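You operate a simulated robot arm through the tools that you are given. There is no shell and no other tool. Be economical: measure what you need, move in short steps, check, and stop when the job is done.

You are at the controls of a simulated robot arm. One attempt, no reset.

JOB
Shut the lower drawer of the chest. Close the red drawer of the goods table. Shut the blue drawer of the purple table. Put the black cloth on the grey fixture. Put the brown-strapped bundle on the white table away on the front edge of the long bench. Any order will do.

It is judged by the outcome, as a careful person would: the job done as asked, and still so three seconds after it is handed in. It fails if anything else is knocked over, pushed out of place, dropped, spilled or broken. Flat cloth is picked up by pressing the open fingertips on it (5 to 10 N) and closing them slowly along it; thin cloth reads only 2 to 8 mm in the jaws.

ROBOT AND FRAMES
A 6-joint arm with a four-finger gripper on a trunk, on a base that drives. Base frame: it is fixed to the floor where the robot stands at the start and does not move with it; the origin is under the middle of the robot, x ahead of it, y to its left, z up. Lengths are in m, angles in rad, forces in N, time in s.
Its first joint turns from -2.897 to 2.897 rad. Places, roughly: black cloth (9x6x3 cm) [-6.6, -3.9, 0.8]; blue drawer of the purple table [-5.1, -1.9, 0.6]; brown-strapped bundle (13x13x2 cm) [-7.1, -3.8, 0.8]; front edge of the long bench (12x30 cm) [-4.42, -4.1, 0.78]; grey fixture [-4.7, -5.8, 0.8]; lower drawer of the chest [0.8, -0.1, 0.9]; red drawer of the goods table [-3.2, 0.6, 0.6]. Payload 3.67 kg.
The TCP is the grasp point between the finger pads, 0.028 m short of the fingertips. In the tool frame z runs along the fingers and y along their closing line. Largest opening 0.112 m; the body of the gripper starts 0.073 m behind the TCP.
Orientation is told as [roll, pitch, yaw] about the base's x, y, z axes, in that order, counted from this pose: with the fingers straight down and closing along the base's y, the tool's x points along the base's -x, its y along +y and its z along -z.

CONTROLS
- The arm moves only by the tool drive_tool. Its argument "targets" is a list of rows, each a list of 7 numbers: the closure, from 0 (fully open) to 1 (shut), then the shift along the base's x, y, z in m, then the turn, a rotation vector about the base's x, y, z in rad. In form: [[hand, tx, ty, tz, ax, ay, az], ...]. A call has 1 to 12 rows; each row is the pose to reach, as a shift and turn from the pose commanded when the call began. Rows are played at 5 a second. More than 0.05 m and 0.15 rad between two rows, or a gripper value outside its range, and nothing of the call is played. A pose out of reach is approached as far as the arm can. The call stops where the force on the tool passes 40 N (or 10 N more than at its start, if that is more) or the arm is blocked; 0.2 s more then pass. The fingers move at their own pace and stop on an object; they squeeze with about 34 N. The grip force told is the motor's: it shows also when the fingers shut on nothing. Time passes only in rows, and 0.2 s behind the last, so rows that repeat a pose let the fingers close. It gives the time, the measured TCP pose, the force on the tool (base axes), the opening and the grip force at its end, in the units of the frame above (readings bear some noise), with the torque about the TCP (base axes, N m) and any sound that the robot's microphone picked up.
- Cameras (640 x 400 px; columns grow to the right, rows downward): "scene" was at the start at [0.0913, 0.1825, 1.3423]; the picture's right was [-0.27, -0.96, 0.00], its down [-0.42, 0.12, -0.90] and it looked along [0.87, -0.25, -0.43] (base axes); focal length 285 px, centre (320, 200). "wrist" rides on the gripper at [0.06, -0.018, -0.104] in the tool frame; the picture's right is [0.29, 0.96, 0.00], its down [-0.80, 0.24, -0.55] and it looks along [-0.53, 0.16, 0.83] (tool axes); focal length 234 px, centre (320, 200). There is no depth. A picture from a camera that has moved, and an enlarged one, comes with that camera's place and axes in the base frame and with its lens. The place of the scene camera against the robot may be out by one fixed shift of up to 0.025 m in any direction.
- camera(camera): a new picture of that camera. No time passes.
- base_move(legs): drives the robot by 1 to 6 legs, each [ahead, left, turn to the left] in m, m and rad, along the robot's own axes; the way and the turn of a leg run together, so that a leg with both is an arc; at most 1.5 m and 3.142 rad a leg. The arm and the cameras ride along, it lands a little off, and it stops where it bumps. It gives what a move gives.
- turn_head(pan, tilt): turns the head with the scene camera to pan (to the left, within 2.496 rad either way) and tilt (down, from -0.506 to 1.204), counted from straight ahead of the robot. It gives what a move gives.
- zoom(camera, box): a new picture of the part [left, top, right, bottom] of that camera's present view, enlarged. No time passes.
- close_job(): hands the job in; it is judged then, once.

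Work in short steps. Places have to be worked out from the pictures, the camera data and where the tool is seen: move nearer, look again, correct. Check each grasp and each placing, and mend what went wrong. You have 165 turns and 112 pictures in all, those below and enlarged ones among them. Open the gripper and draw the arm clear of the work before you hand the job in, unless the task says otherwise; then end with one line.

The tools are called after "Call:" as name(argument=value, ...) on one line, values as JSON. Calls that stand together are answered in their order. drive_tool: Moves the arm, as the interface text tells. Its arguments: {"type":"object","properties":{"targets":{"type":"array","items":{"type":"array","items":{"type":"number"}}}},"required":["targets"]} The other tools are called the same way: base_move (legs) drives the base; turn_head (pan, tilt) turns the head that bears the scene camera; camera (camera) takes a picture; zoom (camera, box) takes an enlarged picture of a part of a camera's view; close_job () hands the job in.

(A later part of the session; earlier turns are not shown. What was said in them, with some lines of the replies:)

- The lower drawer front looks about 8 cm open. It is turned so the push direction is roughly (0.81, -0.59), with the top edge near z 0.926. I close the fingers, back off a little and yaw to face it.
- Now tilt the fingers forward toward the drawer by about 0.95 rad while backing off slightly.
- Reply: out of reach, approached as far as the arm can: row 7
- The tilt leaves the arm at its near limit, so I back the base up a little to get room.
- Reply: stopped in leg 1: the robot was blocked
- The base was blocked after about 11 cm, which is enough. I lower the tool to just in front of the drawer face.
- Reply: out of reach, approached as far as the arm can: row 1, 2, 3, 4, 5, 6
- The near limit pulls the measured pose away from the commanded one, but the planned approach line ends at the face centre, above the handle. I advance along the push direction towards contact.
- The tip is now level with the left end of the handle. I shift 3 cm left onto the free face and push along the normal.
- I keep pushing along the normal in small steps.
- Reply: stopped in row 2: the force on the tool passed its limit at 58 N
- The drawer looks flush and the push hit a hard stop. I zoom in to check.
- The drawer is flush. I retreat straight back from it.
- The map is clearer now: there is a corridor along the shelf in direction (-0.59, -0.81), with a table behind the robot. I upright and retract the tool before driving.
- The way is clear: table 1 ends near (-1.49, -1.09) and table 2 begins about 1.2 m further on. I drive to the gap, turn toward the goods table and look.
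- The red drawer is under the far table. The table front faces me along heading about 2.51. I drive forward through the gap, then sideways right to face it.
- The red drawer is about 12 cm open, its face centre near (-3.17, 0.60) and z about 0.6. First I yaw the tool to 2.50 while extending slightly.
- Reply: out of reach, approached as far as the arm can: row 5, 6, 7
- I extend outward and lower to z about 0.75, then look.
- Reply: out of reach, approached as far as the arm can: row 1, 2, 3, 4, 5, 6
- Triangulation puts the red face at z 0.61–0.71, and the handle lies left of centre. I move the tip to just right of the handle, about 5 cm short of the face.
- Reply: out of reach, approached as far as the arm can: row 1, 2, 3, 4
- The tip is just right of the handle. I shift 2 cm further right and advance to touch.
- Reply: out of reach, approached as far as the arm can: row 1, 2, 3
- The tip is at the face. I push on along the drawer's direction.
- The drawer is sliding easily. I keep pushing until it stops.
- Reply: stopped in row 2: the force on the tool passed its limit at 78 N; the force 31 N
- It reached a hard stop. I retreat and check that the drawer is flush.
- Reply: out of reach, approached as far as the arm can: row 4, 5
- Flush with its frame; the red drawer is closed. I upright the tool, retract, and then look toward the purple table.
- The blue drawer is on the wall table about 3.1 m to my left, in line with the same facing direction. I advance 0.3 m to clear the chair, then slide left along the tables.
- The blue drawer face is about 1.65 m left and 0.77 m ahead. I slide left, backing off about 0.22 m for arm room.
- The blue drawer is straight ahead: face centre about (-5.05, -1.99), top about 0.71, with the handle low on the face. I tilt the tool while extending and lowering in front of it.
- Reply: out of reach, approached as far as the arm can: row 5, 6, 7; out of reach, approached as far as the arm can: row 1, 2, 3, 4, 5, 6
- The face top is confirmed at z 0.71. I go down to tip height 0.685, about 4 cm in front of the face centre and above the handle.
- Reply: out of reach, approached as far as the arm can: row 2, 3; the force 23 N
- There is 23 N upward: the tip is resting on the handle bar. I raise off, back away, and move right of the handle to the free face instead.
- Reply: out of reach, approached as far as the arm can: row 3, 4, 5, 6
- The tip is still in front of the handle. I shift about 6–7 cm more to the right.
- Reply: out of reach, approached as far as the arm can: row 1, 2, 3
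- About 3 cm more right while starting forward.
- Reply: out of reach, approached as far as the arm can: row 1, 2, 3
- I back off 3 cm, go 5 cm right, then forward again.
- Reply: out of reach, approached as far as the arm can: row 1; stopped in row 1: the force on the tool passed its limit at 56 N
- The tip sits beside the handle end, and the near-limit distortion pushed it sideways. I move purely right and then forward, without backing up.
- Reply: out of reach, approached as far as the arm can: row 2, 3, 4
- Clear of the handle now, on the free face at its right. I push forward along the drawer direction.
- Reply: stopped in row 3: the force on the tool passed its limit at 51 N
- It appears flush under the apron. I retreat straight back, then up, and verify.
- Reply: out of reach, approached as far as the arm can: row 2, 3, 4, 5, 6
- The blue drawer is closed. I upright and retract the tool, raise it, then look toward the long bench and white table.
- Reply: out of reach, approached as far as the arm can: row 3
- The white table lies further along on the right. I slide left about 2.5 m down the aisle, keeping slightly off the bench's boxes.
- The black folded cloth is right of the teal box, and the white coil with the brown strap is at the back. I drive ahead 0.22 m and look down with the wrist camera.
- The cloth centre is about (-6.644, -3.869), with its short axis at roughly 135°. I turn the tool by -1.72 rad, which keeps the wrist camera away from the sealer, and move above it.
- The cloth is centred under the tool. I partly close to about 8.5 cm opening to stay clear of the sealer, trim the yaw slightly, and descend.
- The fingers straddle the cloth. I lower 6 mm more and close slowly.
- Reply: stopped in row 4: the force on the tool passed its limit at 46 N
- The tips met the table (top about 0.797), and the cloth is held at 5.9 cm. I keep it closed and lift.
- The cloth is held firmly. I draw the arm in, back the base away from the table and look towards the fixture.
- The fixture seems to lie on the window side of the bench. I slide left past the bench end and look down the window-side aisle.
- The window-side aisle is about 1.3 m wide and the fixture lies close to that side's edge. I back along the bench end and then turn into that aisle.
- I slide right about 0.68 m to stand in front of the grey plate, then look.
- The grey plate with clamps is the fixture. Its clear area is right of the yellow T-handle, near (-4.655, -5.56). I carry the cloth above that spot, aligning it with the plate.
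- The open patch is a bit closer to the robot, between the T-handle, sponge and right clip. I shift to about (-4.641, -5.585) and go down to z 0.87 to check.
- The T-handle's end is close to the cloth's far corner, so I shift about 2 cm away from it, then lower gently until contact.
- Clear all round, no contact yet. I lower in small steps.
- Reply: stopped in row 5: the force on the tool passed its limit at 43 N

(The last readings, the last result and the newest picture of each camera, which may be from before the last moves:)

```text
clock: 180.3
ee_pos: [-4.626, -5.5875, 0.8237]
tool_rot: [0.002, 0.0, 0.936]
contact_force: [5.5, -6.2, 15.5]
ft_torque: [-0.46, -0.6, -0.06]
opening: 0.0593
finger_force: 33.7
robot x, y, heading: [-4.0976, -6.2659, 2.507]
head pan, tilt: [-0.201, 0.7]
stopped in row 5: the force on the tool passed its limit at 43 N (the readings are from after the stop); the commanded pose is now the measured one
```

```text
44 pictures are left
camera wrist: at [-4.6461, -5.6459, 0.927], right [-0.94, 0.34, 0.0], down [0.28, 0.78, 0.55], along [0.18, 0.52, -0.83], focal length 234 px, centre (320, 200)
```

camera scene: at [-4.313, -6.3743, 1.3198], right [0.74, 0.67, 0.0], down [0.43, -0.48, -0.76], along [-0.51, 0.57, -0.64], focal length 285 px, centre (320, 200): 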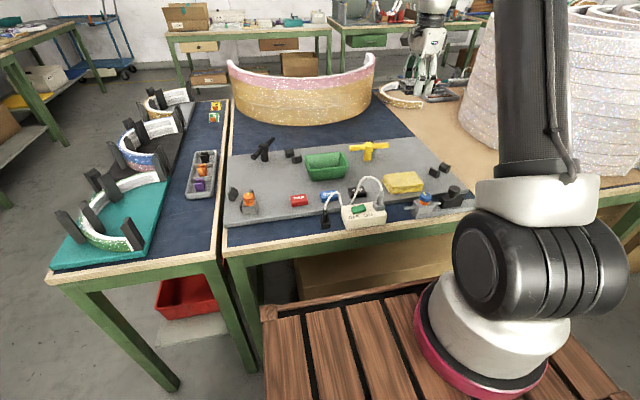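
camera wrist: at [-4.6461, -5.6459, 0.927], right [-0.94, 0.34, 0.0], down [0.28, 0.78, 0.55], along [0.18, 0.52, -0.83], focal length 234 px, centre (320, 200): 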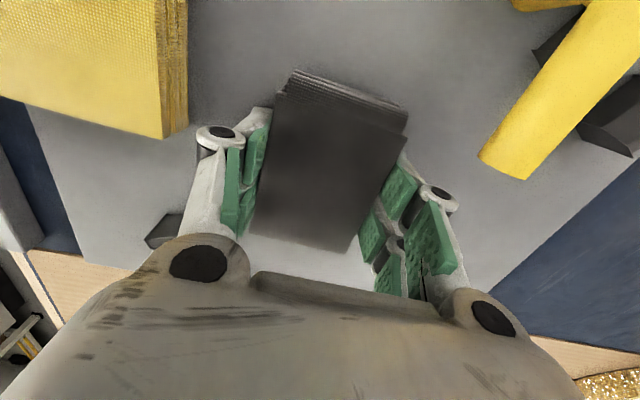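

Contact with the plate. I open slowly to about 8 cm, then lift straight up.

Call:
drive_tool(targets=[[0.42, 0, 0, 0.001, 0, 0, 0], [0.35, 0, 0, 0.001, 0, 0, 0], [0.3, 0, 0, 0.002, 0, 0, 0], [0.3, 0, 0, 0.01, 0, 0, 0], [0.3, 0, 0, 0.04, 0, 0, 0], [0.3, 0, 0, 0.08, 0, 0, 0], [0.3, 0, 0, 0.12, 0, 0, 0], [0.3, 0, 0, 0.16, 0, 0, 0], [0.3, 0, 0, 0.2, 0, 0, 0], [0.3, 0, 0, 0.24, 0, 0, 0], [0.3, 0, 0, 0.28, 0, 0, 0]])

Call:
camera(camera="wrist")

Call:
zoom(camera="scene", box=[310, 90, 490, 220])

```text
clock: 182.7
ee_pos: [-4.6251, -5.5861, 1.1018]
tool_rot: [0.001, -0.001, 0.938]
contact_force: [-0.6, 0.2, -0.9]
ft_torque: [0.01, -0.04, 0.01]
opening: 0.0785
finger_force: 0.0
robot x, y, heading: [-4.0944, -6.2679, 2.511]
head pan, tilt: [-0.201, 0.7]
```

```text
43 pictures are left
camera wrist: at [-4.6468, -5.6442, 1.2052], right [-0.94, 0.34, 0.0], down [0.28, 0.78, 0.55], along [0.19, 0.52, -0.83], focal length 234 px, centre (320, 200)
```

wrist: 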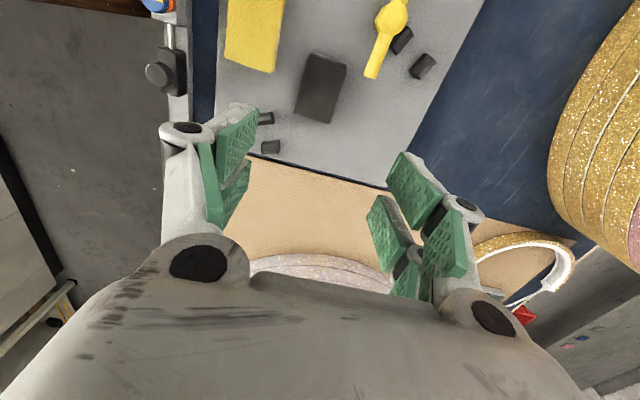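

```text
3.08 times, centred on (400, 155) of scene
camera zoom: at [-4.3131, -6.3741, 1.3198], right [0.74, 0.67, 0.0], down [0.43, -0.48, -0.76], along [-0.51, 0.57, -0.64], focal length 877 px, centre (74, 338)
```

zoom: 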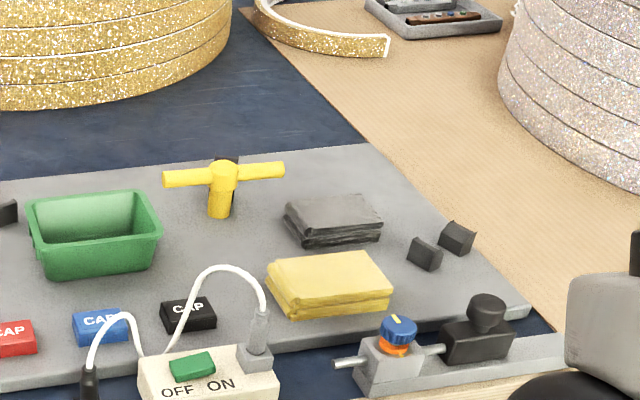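

The black cloth rests on the fixture and nothing else was disturbed. I retract the arm and drive back around the bench end toward the white table.

Call:
drive_tool(targets=[[0.6, 0.0, -0.045, 0.01, 0, 0, 0], [1, 0.0, -0.09, 0.02, 0, 0, 0], [1, 0.0, -0.135, 0.02, 0, 0, 0], [1, 0.0, -0.18, 0.02, 0, 0, 0], [1, 0.0, -0.22, 0.02, 0, 0, 0], [1, 0.0, -0.26, 0.02, 0, 0, 0], [1, 0.005, -0.3, 0.02, 0, 0, 0]])

Call:
base_move(legs=[[-0.03, 1.45, 0], [1.2, 0, 0], [1.15, 0, 0], [0, -1.4, 0]])

Call:
turn_head(pan=0.1, tilt=0.5)

Call:
camera(camera="scene")

```text
clock: 184.3
ee_pos: [-4.6215, -5.8866, 1.1232]
tool_rot: [0.003, -0.002, 0.935]
contact_force: [0.2, 0.4, 0.1]
ft_torque: [-0.04, -0.04, 0.02]
opening: 0.0
finger_force: 33.8
robot x, y, heading: [-4.0933, -6.2681, 2.51]
head pan, tilt: [-0.201, 0.7]
```

```text
clock: 209.1
ee_pos: [-6.4006, -4.4802, 1.123]
tool_rot: [0.001, 0.002, 0.866]
contact_force: [0.5, 0.4, 1.0]
ft_torque: [0.01, 0.01, 0.01]
opening: 0.0001
finger_force: 34.4
robot x, y, heading: [-5.9075, -4.898, 2.436]
head pan, tilt: [-0.201, 0.7]
```

```text
clock: 209.9
ee_pos: [-6.4011, -4.4803, 1.1223]
tool_rot: [0.001, 0.0, 0.867]
contact_force: [0.5, -0.1, 0.6]
ft_torque: [-0.02, 0.02, -0.01]
opening: 0.0004
finger_force: 34.1
robot x, y, heading: [-5.902, -4.8981, 2.435]
head pan, tilt: [0.099, 0.499]
```

```text
41 pictures are left
camera scene: at [-6.1493, -5.0046, 1.3375], right [0.57, 0.82, 0.0], down [0.39, -0.27, -0.88], along [-0.72, 0.5, -0.48], focal length 285 px, centre (320, 200)
```

scene: 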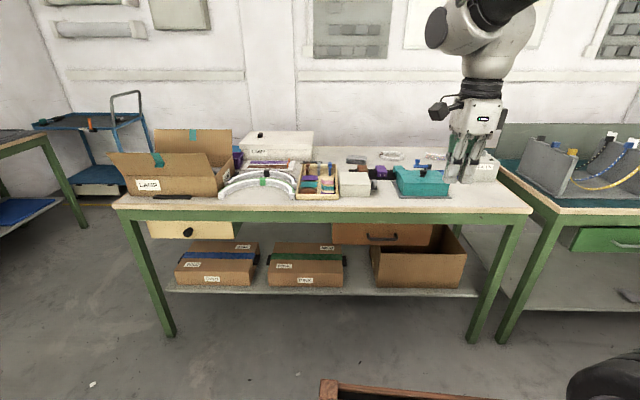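

The coil is visible at about (-7.14, -3.85). I straighten the heading and approach to roughly 0.44 m from the table edge.

Call:
base_move(legs=[[0, 0, 0.08], [0.4, -0.12, 0]])

Call:
base_move(legs=[[0.17, 0, 0]])

Call:
camera(camera="scene")

```text
clock: 212.9
ee_pos: [-6.6797, -4.1918, 1.1229]
tool_rot: [0.001, 0.0, 0.944]
contact_force: [-0.5, 0.0, -0.4]
ft_torque: [-0.03, -0.05, -0.03]
opening: 0.0001
finger_force: 33.8
robot x, y, heading: [-6.1508, -4.5694, 2.516]
head pan, tilt: [0.099, 0.499]
```

```text
clock: 214.4
ee_pos: [-6.8211, -4.0877, 1.1224]
tool_rot: [0.001, 0.0, 0.942]
contact_force: [-0.1, -0.3, 0.6]
ft_torque: [-0.02, -0.06, -0.01]
opening: 0.0001
finger_force: 33.7
robot x, y, heading: [-6.2924, -4.4682, 2.507]
head pan, tilt: [0.099, 0.499]
```

```text
40 pictures are left
camera scene: at [-6.5318, -4.5906, 1.3376], right [0.51, 0.86, 0.0], down [0.41, -0.24, -0.88], along [-0.76, 0.44, -0.48], focal length 285 px, centre (320, 200)
```

scene: 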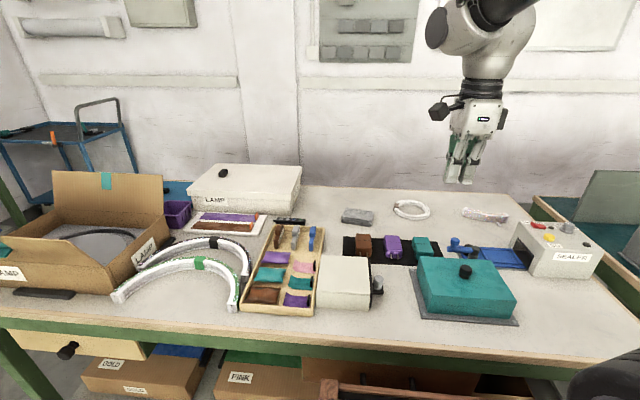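

The coil is straight ahead at r about 1.04. I extend the arm over the table at height and open the gripper to look with the wrist camera.

Call:
drive_tool(targets=[[0.7, -0.03, 0.022, 0, 0, 0, 0], [0.3, -0.06, 0.044, 0, 0, 0, 0], [0.3, -0.09, 0.066, 0, 0, 0, 0], [0.3, -0.12, 0.088, 0, 0, 0, 0], [0.3, -0.15, 0.11, -0.02, 0, 0, 0], [0.3, -0.18, 0.132, -0.05, 0, 0, 0], [0.3, -0.21, 0.154, -0.08, 0, 0, 0]])

Call:
camera(camera="wrist")

```text
clock: 216.0
ee_pos: [-7.0311, -3.9324, 1.0448]
tool_rot: [0.004, -0.002, 0.941]
contact_force: [0.2, 0.1, 1.8]
ft_torque: [0.01, 0.04, 0.05]
opening: 0.0782
finger_force: 0.1
robot x, y, heading: [-6.2921, -4.4675, 2.508]
head pan, tilt: [0.099, 0.499]
```

```text
39 pictures are left
camera wrist: at [-7.0517, -3.9909, 1.1481], right [-0.94, 0.33, 0.0], down [0.28, 0.78, 0.55], along [0.18, 0.52, -0.83], focal length 234 px, centre (320, 200)
```

wrist: 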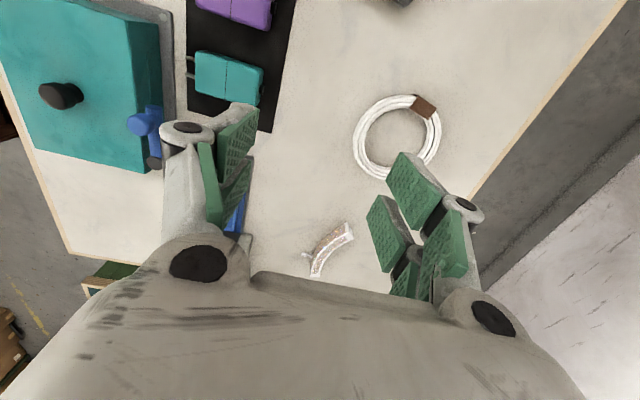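

The coil centre is about (-7.122, -3.847). I'll grip its near rim at (-7.077, -3.880) with the closing axis radial, stopping first at z 0.87.

Call:
drive_tool(targets=[[0.46, -0.015, 0.017, -0.03, 0, 0, 0], [0.46, -0.03, 0.034, -0.06, 0, 0, 0], [0.46, -0.046, 0.052, -0.09, 0, 0, 0], [0.46, -0.046, 0.052, -0.13, 0, 0, 0], [0.46, -0.046, 0.052, -0.165, 0, 0, 0]])

Call:
camera(camera="wrist")

```text
clock: 217.2
ee_pos: [-7.0772, -3.8803, 0.8778]
tool_rot: [0.002, 0.0, 0.94]
contact_force: [0.2, -0.3, 0.0]
ft_torque: [0.0, 0.06, -0.02]
opening: 0.0603
finger_force: 0.0
robot x, y, heading: [-6.291, -4.4655, 2.518]
head pan, tilt: [0.099, 0.499]
```

```text
38 pictures are left
camera wrist: at [-7.0979, -3.9388, 0.9802], right [-0.94, 0.33, 0.0], down [0.28, 0.78, 0.55], along [0.18, 0.52, -0.83], focal length 234 px, centre (320, 200)
```

wrist: 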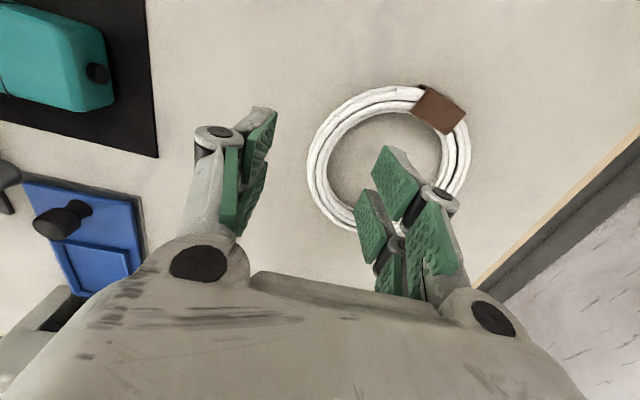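

The rim lies right under the grasp point, with one finger over the inside. I descend the last 4.5 cm.

Call:
drive_tool(targets=[[0.46, -0.002, -0.001, -0.02, 0, 0, 0], [0.46, -0.002, -0.001, -0.035, 0, 0, 0], [0.46, -0.002, -0.001, -0.043, 0, 0, 0], [0.46, -0.002, -0.001, -0.046, 0, 0, 0]])

Call:
camera(camera="wrist")

```text
clock: 218.2
ee_pos: [-7.0792, -3.8831, 0.83]
tool_rot: [0.001, 0.0, 0.942]
contact_force: [0.9, -0.2, 0.9]
ft_torque: [-0.01, 0.02, 0.0]
opening: 0.0605
finger_force: 0.0
robot x, y, heading: [-6.2923, -4.4684, 2.512]
head pan, tilt: [0.099, 0.499]
```

```text
37 pictures are left
camera wrist: at [-7.1003, -3.9409, 0.934], right [-0.94, 0.33, 0.0], down [0.28, 0.79, 0.55], along [0.18, 0.52, -0.83], focal length 234 px, centre (320, 200)
```

wrist: 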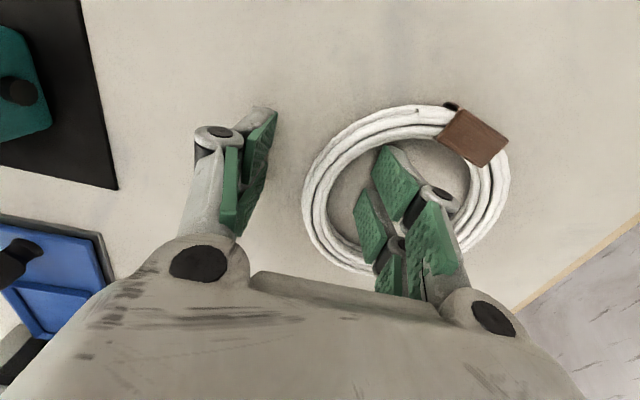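

Straddling the rim well. I close slowly.

Call:
drive_tool(targets=[[0.55, 0, 0, 0, 0, 0, 0], [0.65, 0, 0, 0, 0, 0, 0], [0.75, 0, 0, 0, 0, 0, 0], [0.85, 0, 0, 0, 0, 0, 0], [1, 0, 0, 0, 0, 0, 0], [1, 0, 0, 0, 0, 0, 0]])

Call:
drive_tool(targets=[[1, 0, 0, 0.01, 0, 0, 0], [1, 0, 0, 0.03, 0, 0, 0], [1, 0, 0, 0.06, 0, 0, 0], [1, 0, 0, 0.1, 0, 0, 0], [1, 0, 0, 0.14, 0, 0, 0], [1, 0, 0, 0.18, 0, 0, 0]])

Call:
camera(camera="wrist")

```text
clock: 219.6
ee_pos: [-7.0805, -3.8823, 0.8296]
tool_rot: [0.002, 0.0, 0.942]
contact_force: [-0.3, -0.7, -0.1]
ft_torque: [-0.05, 0.03, -0.02]
opening: 0.0237
finger_force: 34.2
robot x, y, heading: [-6.2965, -4.4702, 2.515]
head pan, tilt: [0.099, 0.499]
```

```text
clock: 221.0
ee_pos: [-7.0781, -3.8824, 1.0116]
tool_rot: [0.0, 0.0, 0.94]
contact_force: [0.0, 0.3, -1.6]
ft_torque: [-0.03, -0.09, -0.01]
opening: 0.0233
finger_force: 34.6
robot x, y, heading: [-6.2969, -4.4689, 2.511]
head pan, tilt: [0.099, 0.499]
```

```text
36 pictures are left
camera wrist: at [-7.0991, -3.9407, 1.1146], right [-0.94, 0.33, 0.0], down [0.28, 0.79, 0.55], along [0.18, 0.52, -0.83], focal length 234 px, centre (320, 200)
```

wrist: 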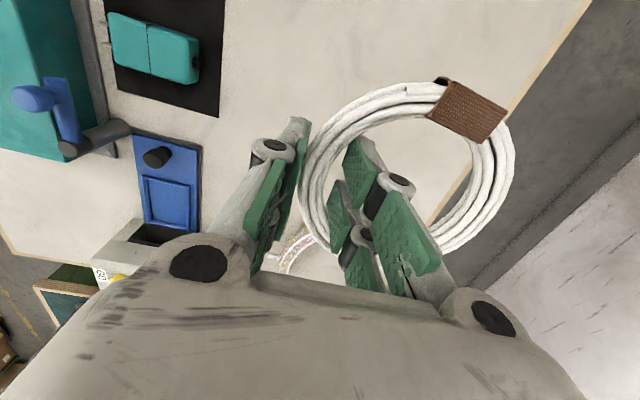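

The coil is held flat and firm. I raise and retract the arm, back away, turn around to face the long bench, and slide alongside it.

Call:
drive_tool(targets=[[1, 0.03, -0.022, 0.03, 0, 0, 0], [1, 0.06, -0.044, 0.06, 0, 0, 0], [1, 0.095, -0.068, 0.09, 0, 0, 0], [1, 0.13, -0.094, 0.12, 0, 0, 0], [1, 0.165, -0.12, 0.12, 0, 0, 0], [1, 0.2, -0.145, 0.12, 0, 0, 0], [1, 0.235, -0.17, 0.12, 0, 0, 0]])

Call:
base_move(legs=[[-0.45, 0, 0], [0, 0, -1.57], [0, 0, -1.57]])

Call:
turn_head(pan=0.6, tilt=0.5)

Call:
camera(camera="scene")

```text
refused: row 3 steps farther than a row can; nothing moved
```

```text
clock: 231.4
ee_pos: [-5.1811, -5.3527, 1.0133]
tool_rot: [0.003, -0.001, -2.248]
contact_force: [0.8, -0.2, -1.4]
ft_torque: [0.01, 0.05, -0.05]
opening: 0.0226
finger_force: 33.9
robot x, y, heading: [-5.9386, -4.7278, -0.674]
head pan, tilt: [0.099, 0.499]
```

```text
clock: 232.3
ee_pos: [-5.1806, -5.3516, 1.0108]
tool_rot: [0.002, 0.0, -2.248]
contact_force: [-0.1, 0.2, -1.8]
ft_torque: [0.03, 0.03, 0.03]
opening: 0.0229
finger_force: 34.1
robot x, y, heading: [-5.9376, -4.7294, -0.675]
head pan, tilt: [0.6, 0.499]
```

```text
35 pictures are left
camera scene: at [-5.7131, -4.5901, 1.3376], right [-0.08, -1.0, 0.0], down [-0.48, 0.04, -0.88], along [0.88, -0.07, -0.48], focal length 285 px, centre (320, 200)
```

scene: 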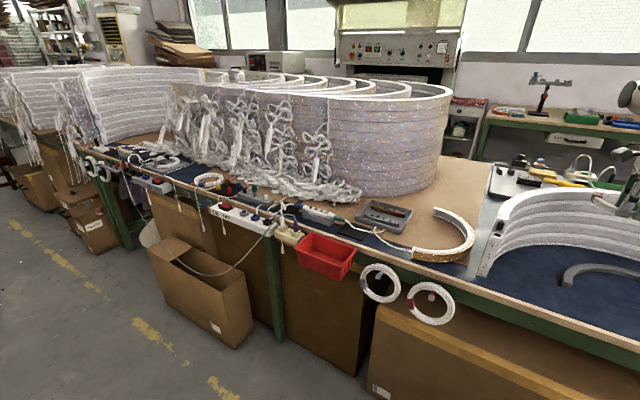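

The arm move was refused, so the swing happened with the arm extended. There was no bump reported and the coil is still held. I check the wrist view for clearance.

Call:
camera(camera="wrist")

Call:
turn_head(pan=-0.1, tilt=0.45)

Call:
camera(camera="scene")

```text
34 pictures are left
camera wrist: at [-5.1577, -5.2941, 1.115], right [0.93, -0.38, 0.0], down [-0.31, -0.77, 0.55], along [-0.21, -0.51, -0.83], focal length 234 px, centre (320, 200)
```

wrist: 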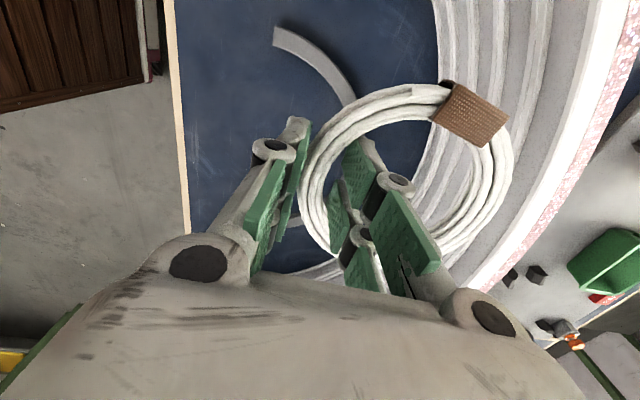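

```text
clock: 233.4
ee_pos: [-5.1803, -5.3528, 1.0122]
tool_rot: [0.0, 0.001, -2.247]
contact_force: [0.5, 0.3, -1.1]
ft_torque: [0.02, 0.04, 0.02]
opening: 0.0228
finger_force: 34.1
robot x, y, heading: [-5.9387, -4.7328, -0.677]
head pan, tilt: [-0.099, 0.45]
```

```text
33 pictures are left
camera scene: at [-5.7382, -4.6474, 1.342], right [-0.7, -0.71, 0.0], down [-0.31, 0.31, -0.9], along [0.64, -0.63, -0.44], focal length 285 px, centre (320, 200)
```

scene: 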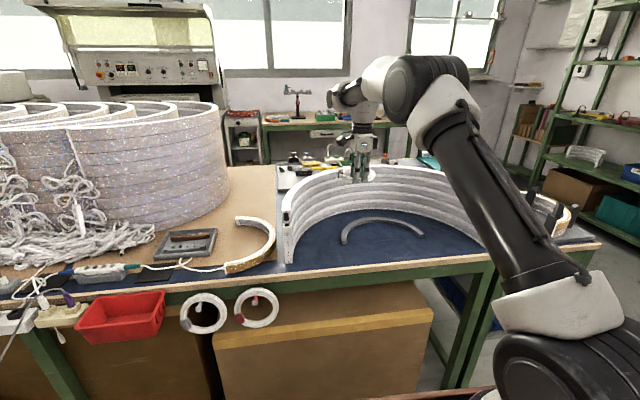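

Nothing was touched: the coil hangs above the white arc. I lift straight up first, then retract.

Call:
drive_tool(targets=[[1, 0, 0, 0.04, 0, 0, 0], [1, 0, 0, 0.08, 0, 0, 0], [1, -0.01, 0.01, 0.12, 0, 0, 0], [1, -0.045, 0.037, 0.13, 0, 0, 0], [1, -0.08, 0.065, 0.13, 0, 0, 0], [1, -0.115, 0.094, 0.13, 0, 0, 0], [1, -0.15, 0.122, 0.13, 0, 0, 0], [1, -0.185, 0.15, 0.13, 0, 0, 0], [1, -0.22, 0.179, 0.13, 0, 0, 0], [1, -0.25, 0.203, 0.13, 0, 0, 0]])

Call:
turn_head(pan=2.3, tilt=0.45)

Call:
camera(camera="scene")

```text
clock: 235.6
ee_pos: [-5.4305, -5.149, 1.1394]
tool_rot: [0.0, 0.0, -2.247]
contact_force: [-0.3, -0.7, -1.7]
ft_torque: [0.08, 0.11, 0.01]
opening: 0.0225
finger_force: 33.8
robot x, y, heading: [-5.9365, -4.7304, -0.681]
head pan, tilt: [-0.099, 0.45]
```

```text
clock: 237.8
ee_pos: [-5.43, -5.1492, 1.1396]
tool_rot: [0.001, -0.001, -2.248]
contact_force: [0.0, 0.1, -1.3]
ft_torque: [0.06, 0.07, 0.0]
opening: 0.0226
finger_force: 33.9
robot x, y, heading: [-5.938, -4.7273, -0.677]
head pan, tilt: [2.3, 0.45]
```

```text
32 pictures are left
camera scene: at [-5.8086, -4.4912, 1.342], right [1.0, 0.05, 0.0], down [0.02, -0.43, -0.9], along [-0.05, 0.9, -0.44], focal length 285 px, centre (320, 200)
```

scene: 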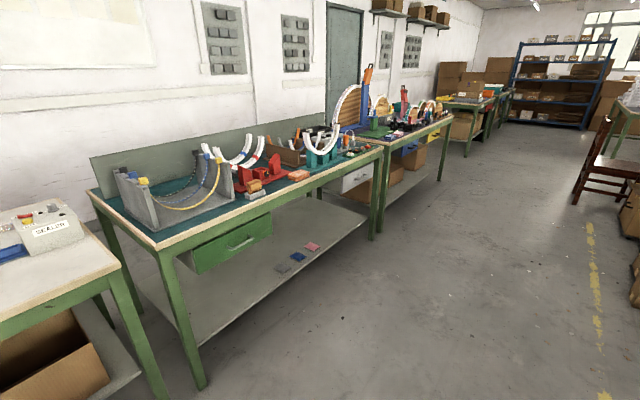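

All is intact behind. I straighten heading and slide left along the bench to the target spot.

Call:
base_move(legs=[[0, 0, 0.045], [-0.03, 1.35, 0]])

Call:
turn_head(pan=0.1, tilt=0.55)

Call:
camera(camera="scene")

```text
clock: 245.0
ee_pos: [-4.6302, -4.0134, 1.1392]
tool_rot: [0.002, 0.001, -2.206]
contact_force: [0.2, -0.8, -0.5]
ft_torque: [0.04, 0.04, 0.03]
opening: 0.0225
finger_force: 34.2
robot x, y, heading: [-5.1521, -3.616, -0.637]
head pan, tilt: [2.3, 0.45]
```

```text
clock: 247.1
ee_pos: [-4.6302, -4.0125, 1.1396]
tool_rot: [0.003, -0.001, -2.205]
contact_force: [0.1, 0.2, -1.0]
ft_torque: [0.07, 0.03, 0.01]
opening: 0.0227
finger_force: 33.9
robot x, y, heading: [-5.1531, -3.6209, -0.632]
head pan, tilt: [0.099, 0.55]
```

```text
31 pictures are left
camera scene: at [-4.9499, -3.5082, 1.333], right [-0.51, -0.86, 0.0], down [-0.45, 0.27, -0.85], along [0.73, -0.44, -0.52], focal length 285 px, centre (320, 200)
```

scene: 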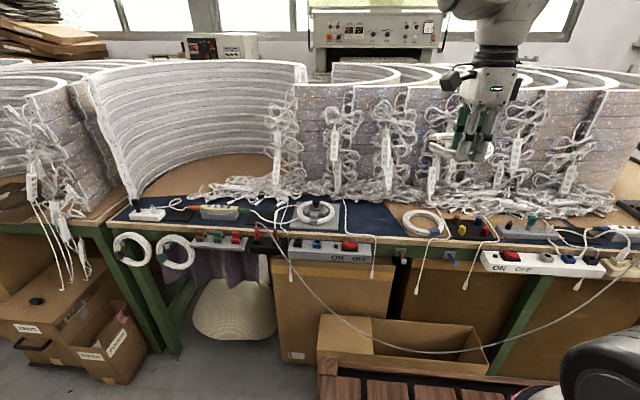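

Call:
zoom(camera="scene", box=[270, 170, 500, 314])

```text
2.78 times, centred on (385, 242) of scene
camera zoom: at [-4.9499, -3.5082, 1.333], right [-0.51, -0.86, 0.0], down [-0.45, 0.27, -0.85], along [0.73, -0.44, -0.52], focal length 792 px, centre (139, 83)
```

zoom: 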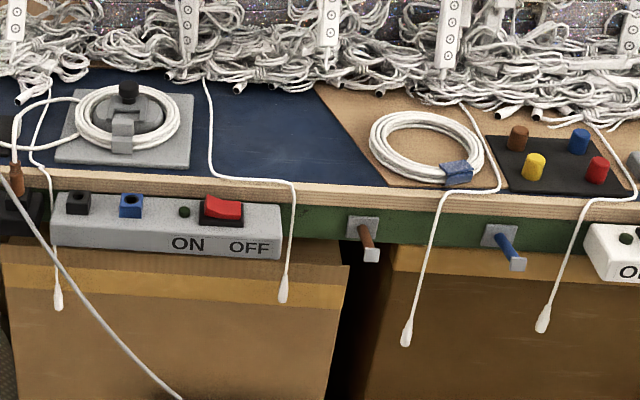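

There is a free spot on the bench's front edge between the dangling cord and the blue-strapped coil, centre about (-4.39, -4.08). I move the tool over it at height and look with the wrist camera.

Call:
drive_tool(targets=[[1, 0.038, -0.008, -0.01, 0, 0, 0], [1, 0.076, -0.015, -0.02, 0, 0, 0], [1, 0.115, -0.023, -0.04, 0, 0, 0], [1, 0.154, -0.03, -0.06, 0, 0, 0], [1, 0.18, -0.036, -0.09, 0, 0, 0]])

Call:
camera(camera="wrist")

Call:
zoom(camera="scene", box=[270, 130, 500, 274])

```text
clock: 248.3
ee_pos: [-4.4508, -4.0484, 1.0496]
tool_rot: [0.004, 0.0, -2.206]
contact_force: [-0.1, -0.1, -0.4]
ft_torque: [0.02, 0.0, -0.02]
opening: 0.0227
finger_force: 33.8
robot x, y, heading: [-5.1546, -3.6164, -0.633]
head pan, tilt: [0.099, 0.55]
```

```text
29 pictures are left
camera wrist: at [-4.43, -3.9889, 1.1527], right [0.94, -0.34, 0.0], down [-0.28, -0.78, 0.55], along [-0.18, -0.52, -0.83], focal length 234 px, centre (320, 200)
```

wrist: 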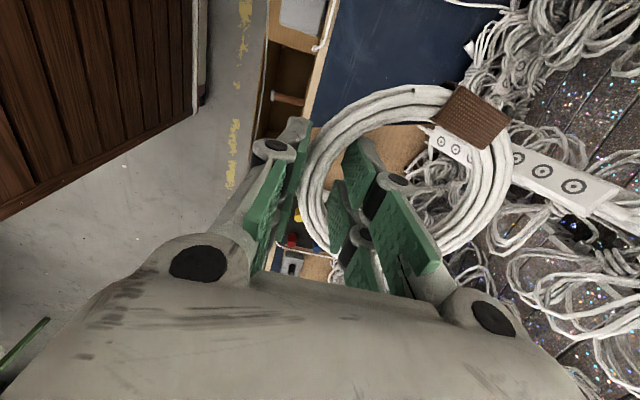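

```text
2.78 times, centred on (385, 202) of scene
camera zoom: at [-4.9504, -3.508, 1.3331], right [-0.51, -0.86, 0.0], down [-0.45, 0.27, -0.85], along [0.73, -0.44, -0.52], focal length 792 px, centre (139, 194)
```

zoom: 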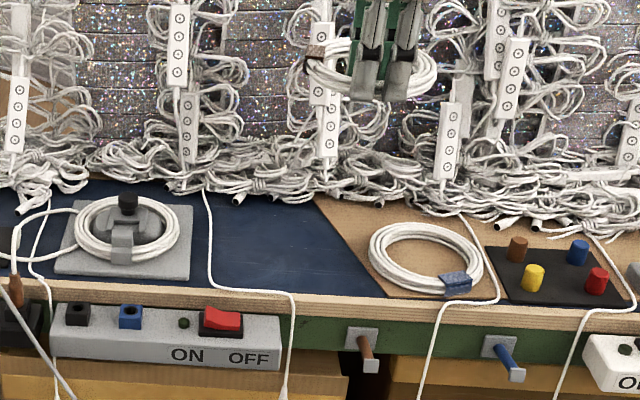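

By wrist view the bench edge and mat corner are located. The coil centre should go to about (-4.374, -4.049), so I shift the tool slightly and go down to z 0.87.

Call:
drive_tool(targets=[[1, 0.005, 0.02, 0, 0, 0, 0], [1, 0.033, 0.033, -0.02, 0, 0, 0], [1, 0.033, 0.033, -0.06, 0, 0, 0], [1, 0.033, 0.033, -0.1, 0, 0, 0], [1, 0.033, 0.033, -0.14, 0, 0, 0], [1, 0.033, 0.033, -0.175, 0, 0, 0]])

Call:
camera(camera="wrist")

Call:
zoom(camera="scene", box=[270, 140, 500, 284])

```text
clock: 249.7
ee_pos: [-4.4179, -4.0171, 0.8732]
tool_rot: [0.003, -0.001, -2.206]
contact_force: [-0.3, 0.5, -0.4]
ft_torque: [0.0, 0.0, -0.05]
opening: 0.0222
finger_force: 34.1
robot x, y, heading: [-5.1519, -3.6138, -0.629]
head pan, tilt: [0.099, 0.55]
```

```text
27 pictures are left
camera wrist: at [-4.3972, -3.9565, 0.9766], right [0.94, -0.34, 0.0], down [-0.28, -0.78, 0.55], along [-0.18, -0.52, -0.83], focal length 234 px, centre (320, 200)
```

wrist: 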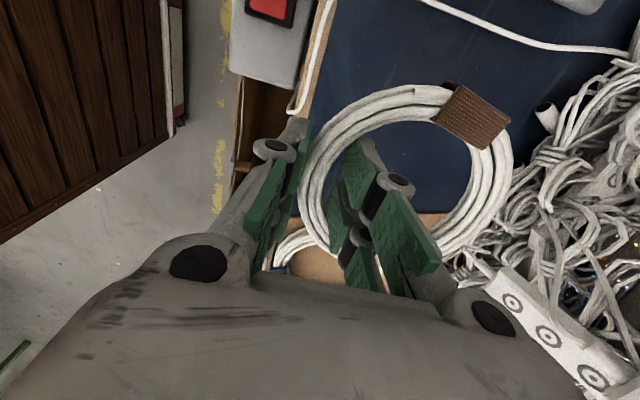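

```text
2.78 times, centred on (385, 212) of scene
camera zoom: at [-4.9502, -3.508, 1.333], right [-0.51, -0.86, 0.0], down [-0.45, 0.27, -0.85], along [0.73, -0.44, -0.52], focal length 792 px, centre (139, 167)
```

zoom: 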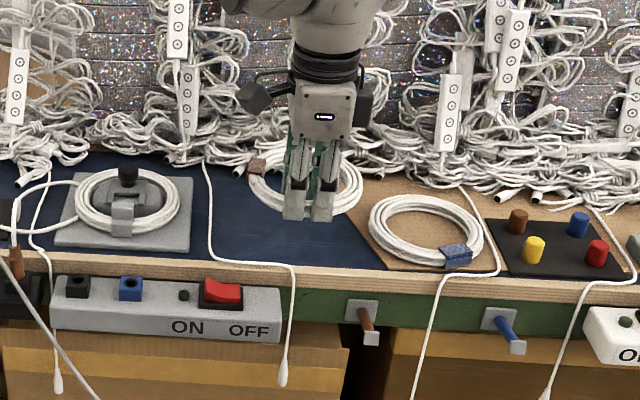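

The spot is clear. I nudge 6 mm right to miss the cord's drop, and lower toward the bench.

Call:
drive_tool(targets=[[1, -0.0035, -0.005, -0.02, 0, 0, 0], [1, -0.0035, -0.005, -0.038, 0, 0, 0], [1, -0.0035, -0.005, -0.048, 0, 0, 0], [1, -0.0035, -0.005, -0.052, 0, 0, 0]])

Call:
camera(camera="wrist")

```text
clock: 250.7
ee_pos: [-4.4208, -4.0205, 0.822]
tool_rot: [0.002, -0.001, -2.206]
contact_force: [0.6, 0.4, -0.6]
ft_torque: [0.03, 0.0, 0.02]
opening: 0.0223
finger_force: 33.9
robot x, y, heading: [-5.1525, -3.6157, -0.634]
head pan, tilt: [0.099, 0.55]
```

```text
25 pictures are left
camera wrist: at [-4.4005, -3.9611, 0.9252], right [0.94, -0.34, 0.0], down [-0.28, -0.78, 0.55], along [-0.19, -0.52, -0.83], focal length 234 px, centre (320, 200)
```

wrist: 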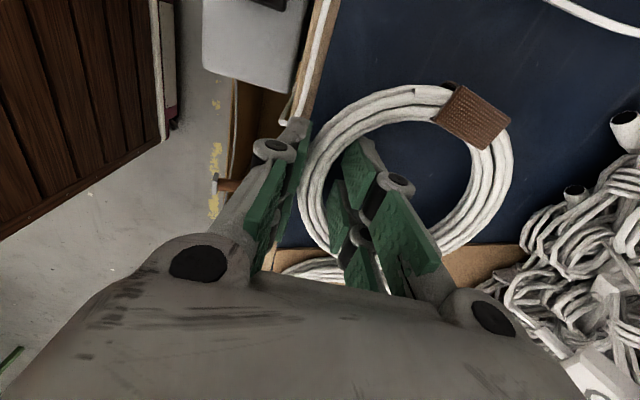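

No contact yet; lower in 2 mm steps until the bench is felt.

Call:
drive_tool(targets=[[1, 0, 0, -0.002, 0, 0, 0], [1, 0, 0, -0.004, 0, 0, 0], [1, 0, 0, -0.006, 0, 0, 0], [1, 0, 0, -0.008, 0, 0, 0]])

```text
clock: 251.7
ee_pos: [-4.4204, -4.0211, 0.815]
tool_rot: [0.002, 0.0, -2.206]
contact_force: [-0.1, -0.8, -0.5]
ft_torque: [0.04, 0.01, 0.02]
opening: 0.0227
finger_force: 34.0
robot x, y, heading: [-5.1493, -3.6188, -0.634]
head pan, tilt: [0.099, 0.55]
```

Call:
drive_tool(targets=[[1, 0, 0, -0.002, 0, 0, 0], [1, 0, 0, -0.004, 0, 0, 0], [1, 0, 0, -0.006, 0, 0, 0]])

Call:
zoom(camera="scene", box=[315, 160, 445, 241])

```text
clock: 252.5
ee_pos: [-4.4206, -4.0203, 0.8109]
tool_rot: [0.006, 0.003, -2.208]
contact_force: [-2.5, 1.3, 27.3]
ft_torque: [0.06, -0.38, -0.12]
opening: 0.0223
finger_force: 34.2
robot x, y, heading: [-5.1562, -3.6194, -0.636]
head pan, tilt: [0.099, 0.55]
```

```text
4.92 times, centred on (380, 200) of scene
camera zoom: at [-4.9509, -3.5077, 1.3331], right [-0.51, -0.86, 0.0], down [-0.45, 0.27, -0.85], along [0.73, -0.44, -0.52], focal length 1403 px, centre (25, 198)
```

zoom: 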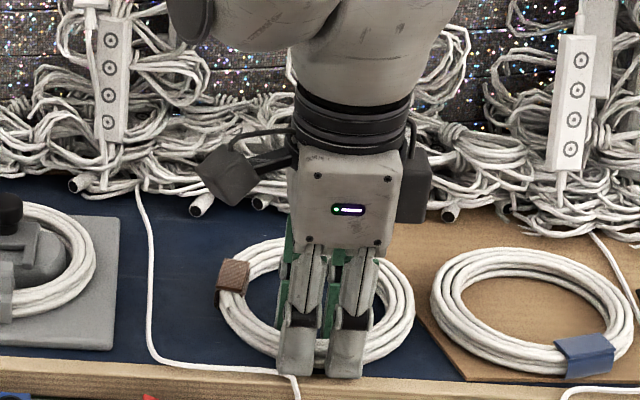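

The coil is on the bench. I open slowly just enough and lift straight up.

Call:
drive_tool(targets=[[0.75, 0, 0, 0.003, 0, 0, 0], [0.7, 0, 0, 0.003, 0, 0, 0], [0.64, 0, 0, 0.003, 0, 0, 0], [0.62, 0, 0, 0.008, 0, 0, 0], [0.62, 0, 0, 0.03, 0, 0, 0], [0.62, 0, 0, 0.07, 0, 0, 0], [0.62, 0, 0, 0.11, 0, 0, 0], [0.62, 0, 0, 0.15, 0, 0, 0], [0.62, 0, 0, 0.19, 0, 0, 0], [0.62, 0, 0, 0.23, 0, 0, 0]])

Call:
camera(camera="wrist")

Call:
zoom(camera="scene", box=[270, 150, 500, 294])

```text
clock: 254.7
ee_pos: [-4.4203, -4.0217, 1.0372]
tool_rot: [-0.001, 0.001, -2.206]
contact_force: [0.7, 0.2, -0.9]
ft_torque: [0.0, 0.04, -0.04]
opening: 0.0429
finger_force: 0.1
robot x, y, heading: [-5.1536, -3.6202, -0.637]
head pan, tilt: [0.099, 0.55]
```

```text
23 pictures are left
camera wrist: at [-4.3991, -3.9619, 1.1395], right [0.94, -0.34, 0.0], down [-0.28, -0.78, 0.55], along [-0.19, -0.52, -0.83], focal length 234 px, centre (320, 200)
```

wrist: 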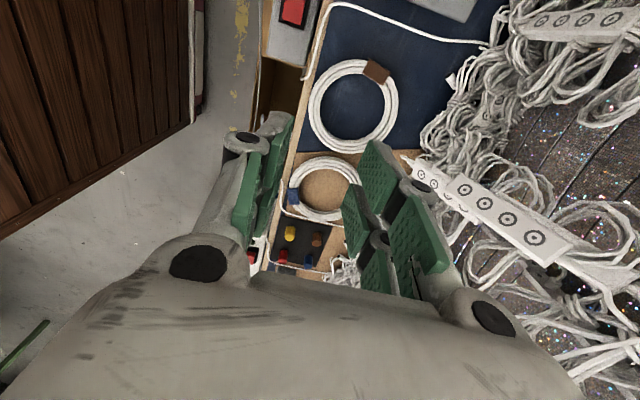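

```text
2.78 times, centred on (385, 222) of scene
camera zoom: at [-4.9496, -3.5083, 1.3329], right [-0.51, -0.86, 0.0], down [-0.45, 0.27, -0.85], along [0.73, -0.44, -0.52], focal length 792 px, centre (139, 139)
```

zoom: 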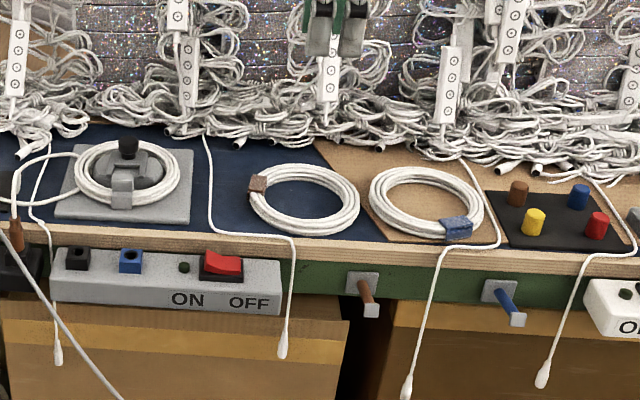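

The coil lies flat on the bench's front edge, with its neighbours undisturbed. I open fully and draw the arm clear toward the robot.

Call:
drive_tool(targets=[[0.6, -0.03, 0.02, 0.03, 0, 0, 0], [0.5, -0.065, 0.045, 0.05, 0, 0, 0], [0.3, -0.1, 0.07, 0.06, 0, 0, 0], [0, -0.135, 0.095, 0.06, 0, 0, 0], [0, -0.16, 0.112, 0.06, 0, 0, 0]])

Call:
base_move(legs=[[-0.15, 0, 0]])

Call:
camera(camera="scene")

```text
clock: 255.9
ee_pos: [-4.5799, -3.9095, 1.0976]
tool_rot: [0.002, 0.0, -2.207]
contact_force: [1.5, -0.7, -0.7]
ft_torque: [-0.01, 0.07, 0.03]
opening: 0.1119
finger_force: 0.0
robot x, y, heading: [-5.1569, -3.6147, -0.637]
head pan, tilt: [0.099, 0.55]
```

```text
clock: 257.3
ee_pos: [-4.699, -3.8193, 1.0983]
tool_rot: [0.002, 0.001, -2.205]
contact_force: [0.5, 0.0, 0.1]
ft_torque: [-0.01, 0.02, 0.01]
opening: 0.1119
finger_force: 0.2
robot x, y, heading: [-5.2752, -3.5283, -0.631]
head pan, tilt: [0.099, 0.55]
```

```text
21 pictures are left
camera scene: at [-5.0707, -3.4188, 1.333], right [-0.51, -0.86, 0.0], down [-0.45, 0.27, -0.85], along [0.73, -0.43, -0.52], focal length 285 px, centre (320, 200)
```

scene: 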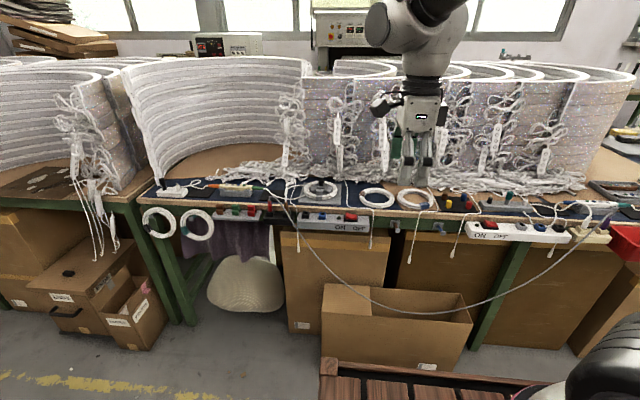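

All five jobs look done, the gripper is open and the arm is clear, so I hand the job in.

Call:
close_job()

```text
The job is handed in.
```

All five tasks are done and handed in: three drawers shut, the black cloth on the grey fixture, and the brown-strapped bundle on the front edge of the long bench. One arm move was refused, so the robot turned by the white table with the arm still out; the pictures I took afterwards showed nothing disturbed.
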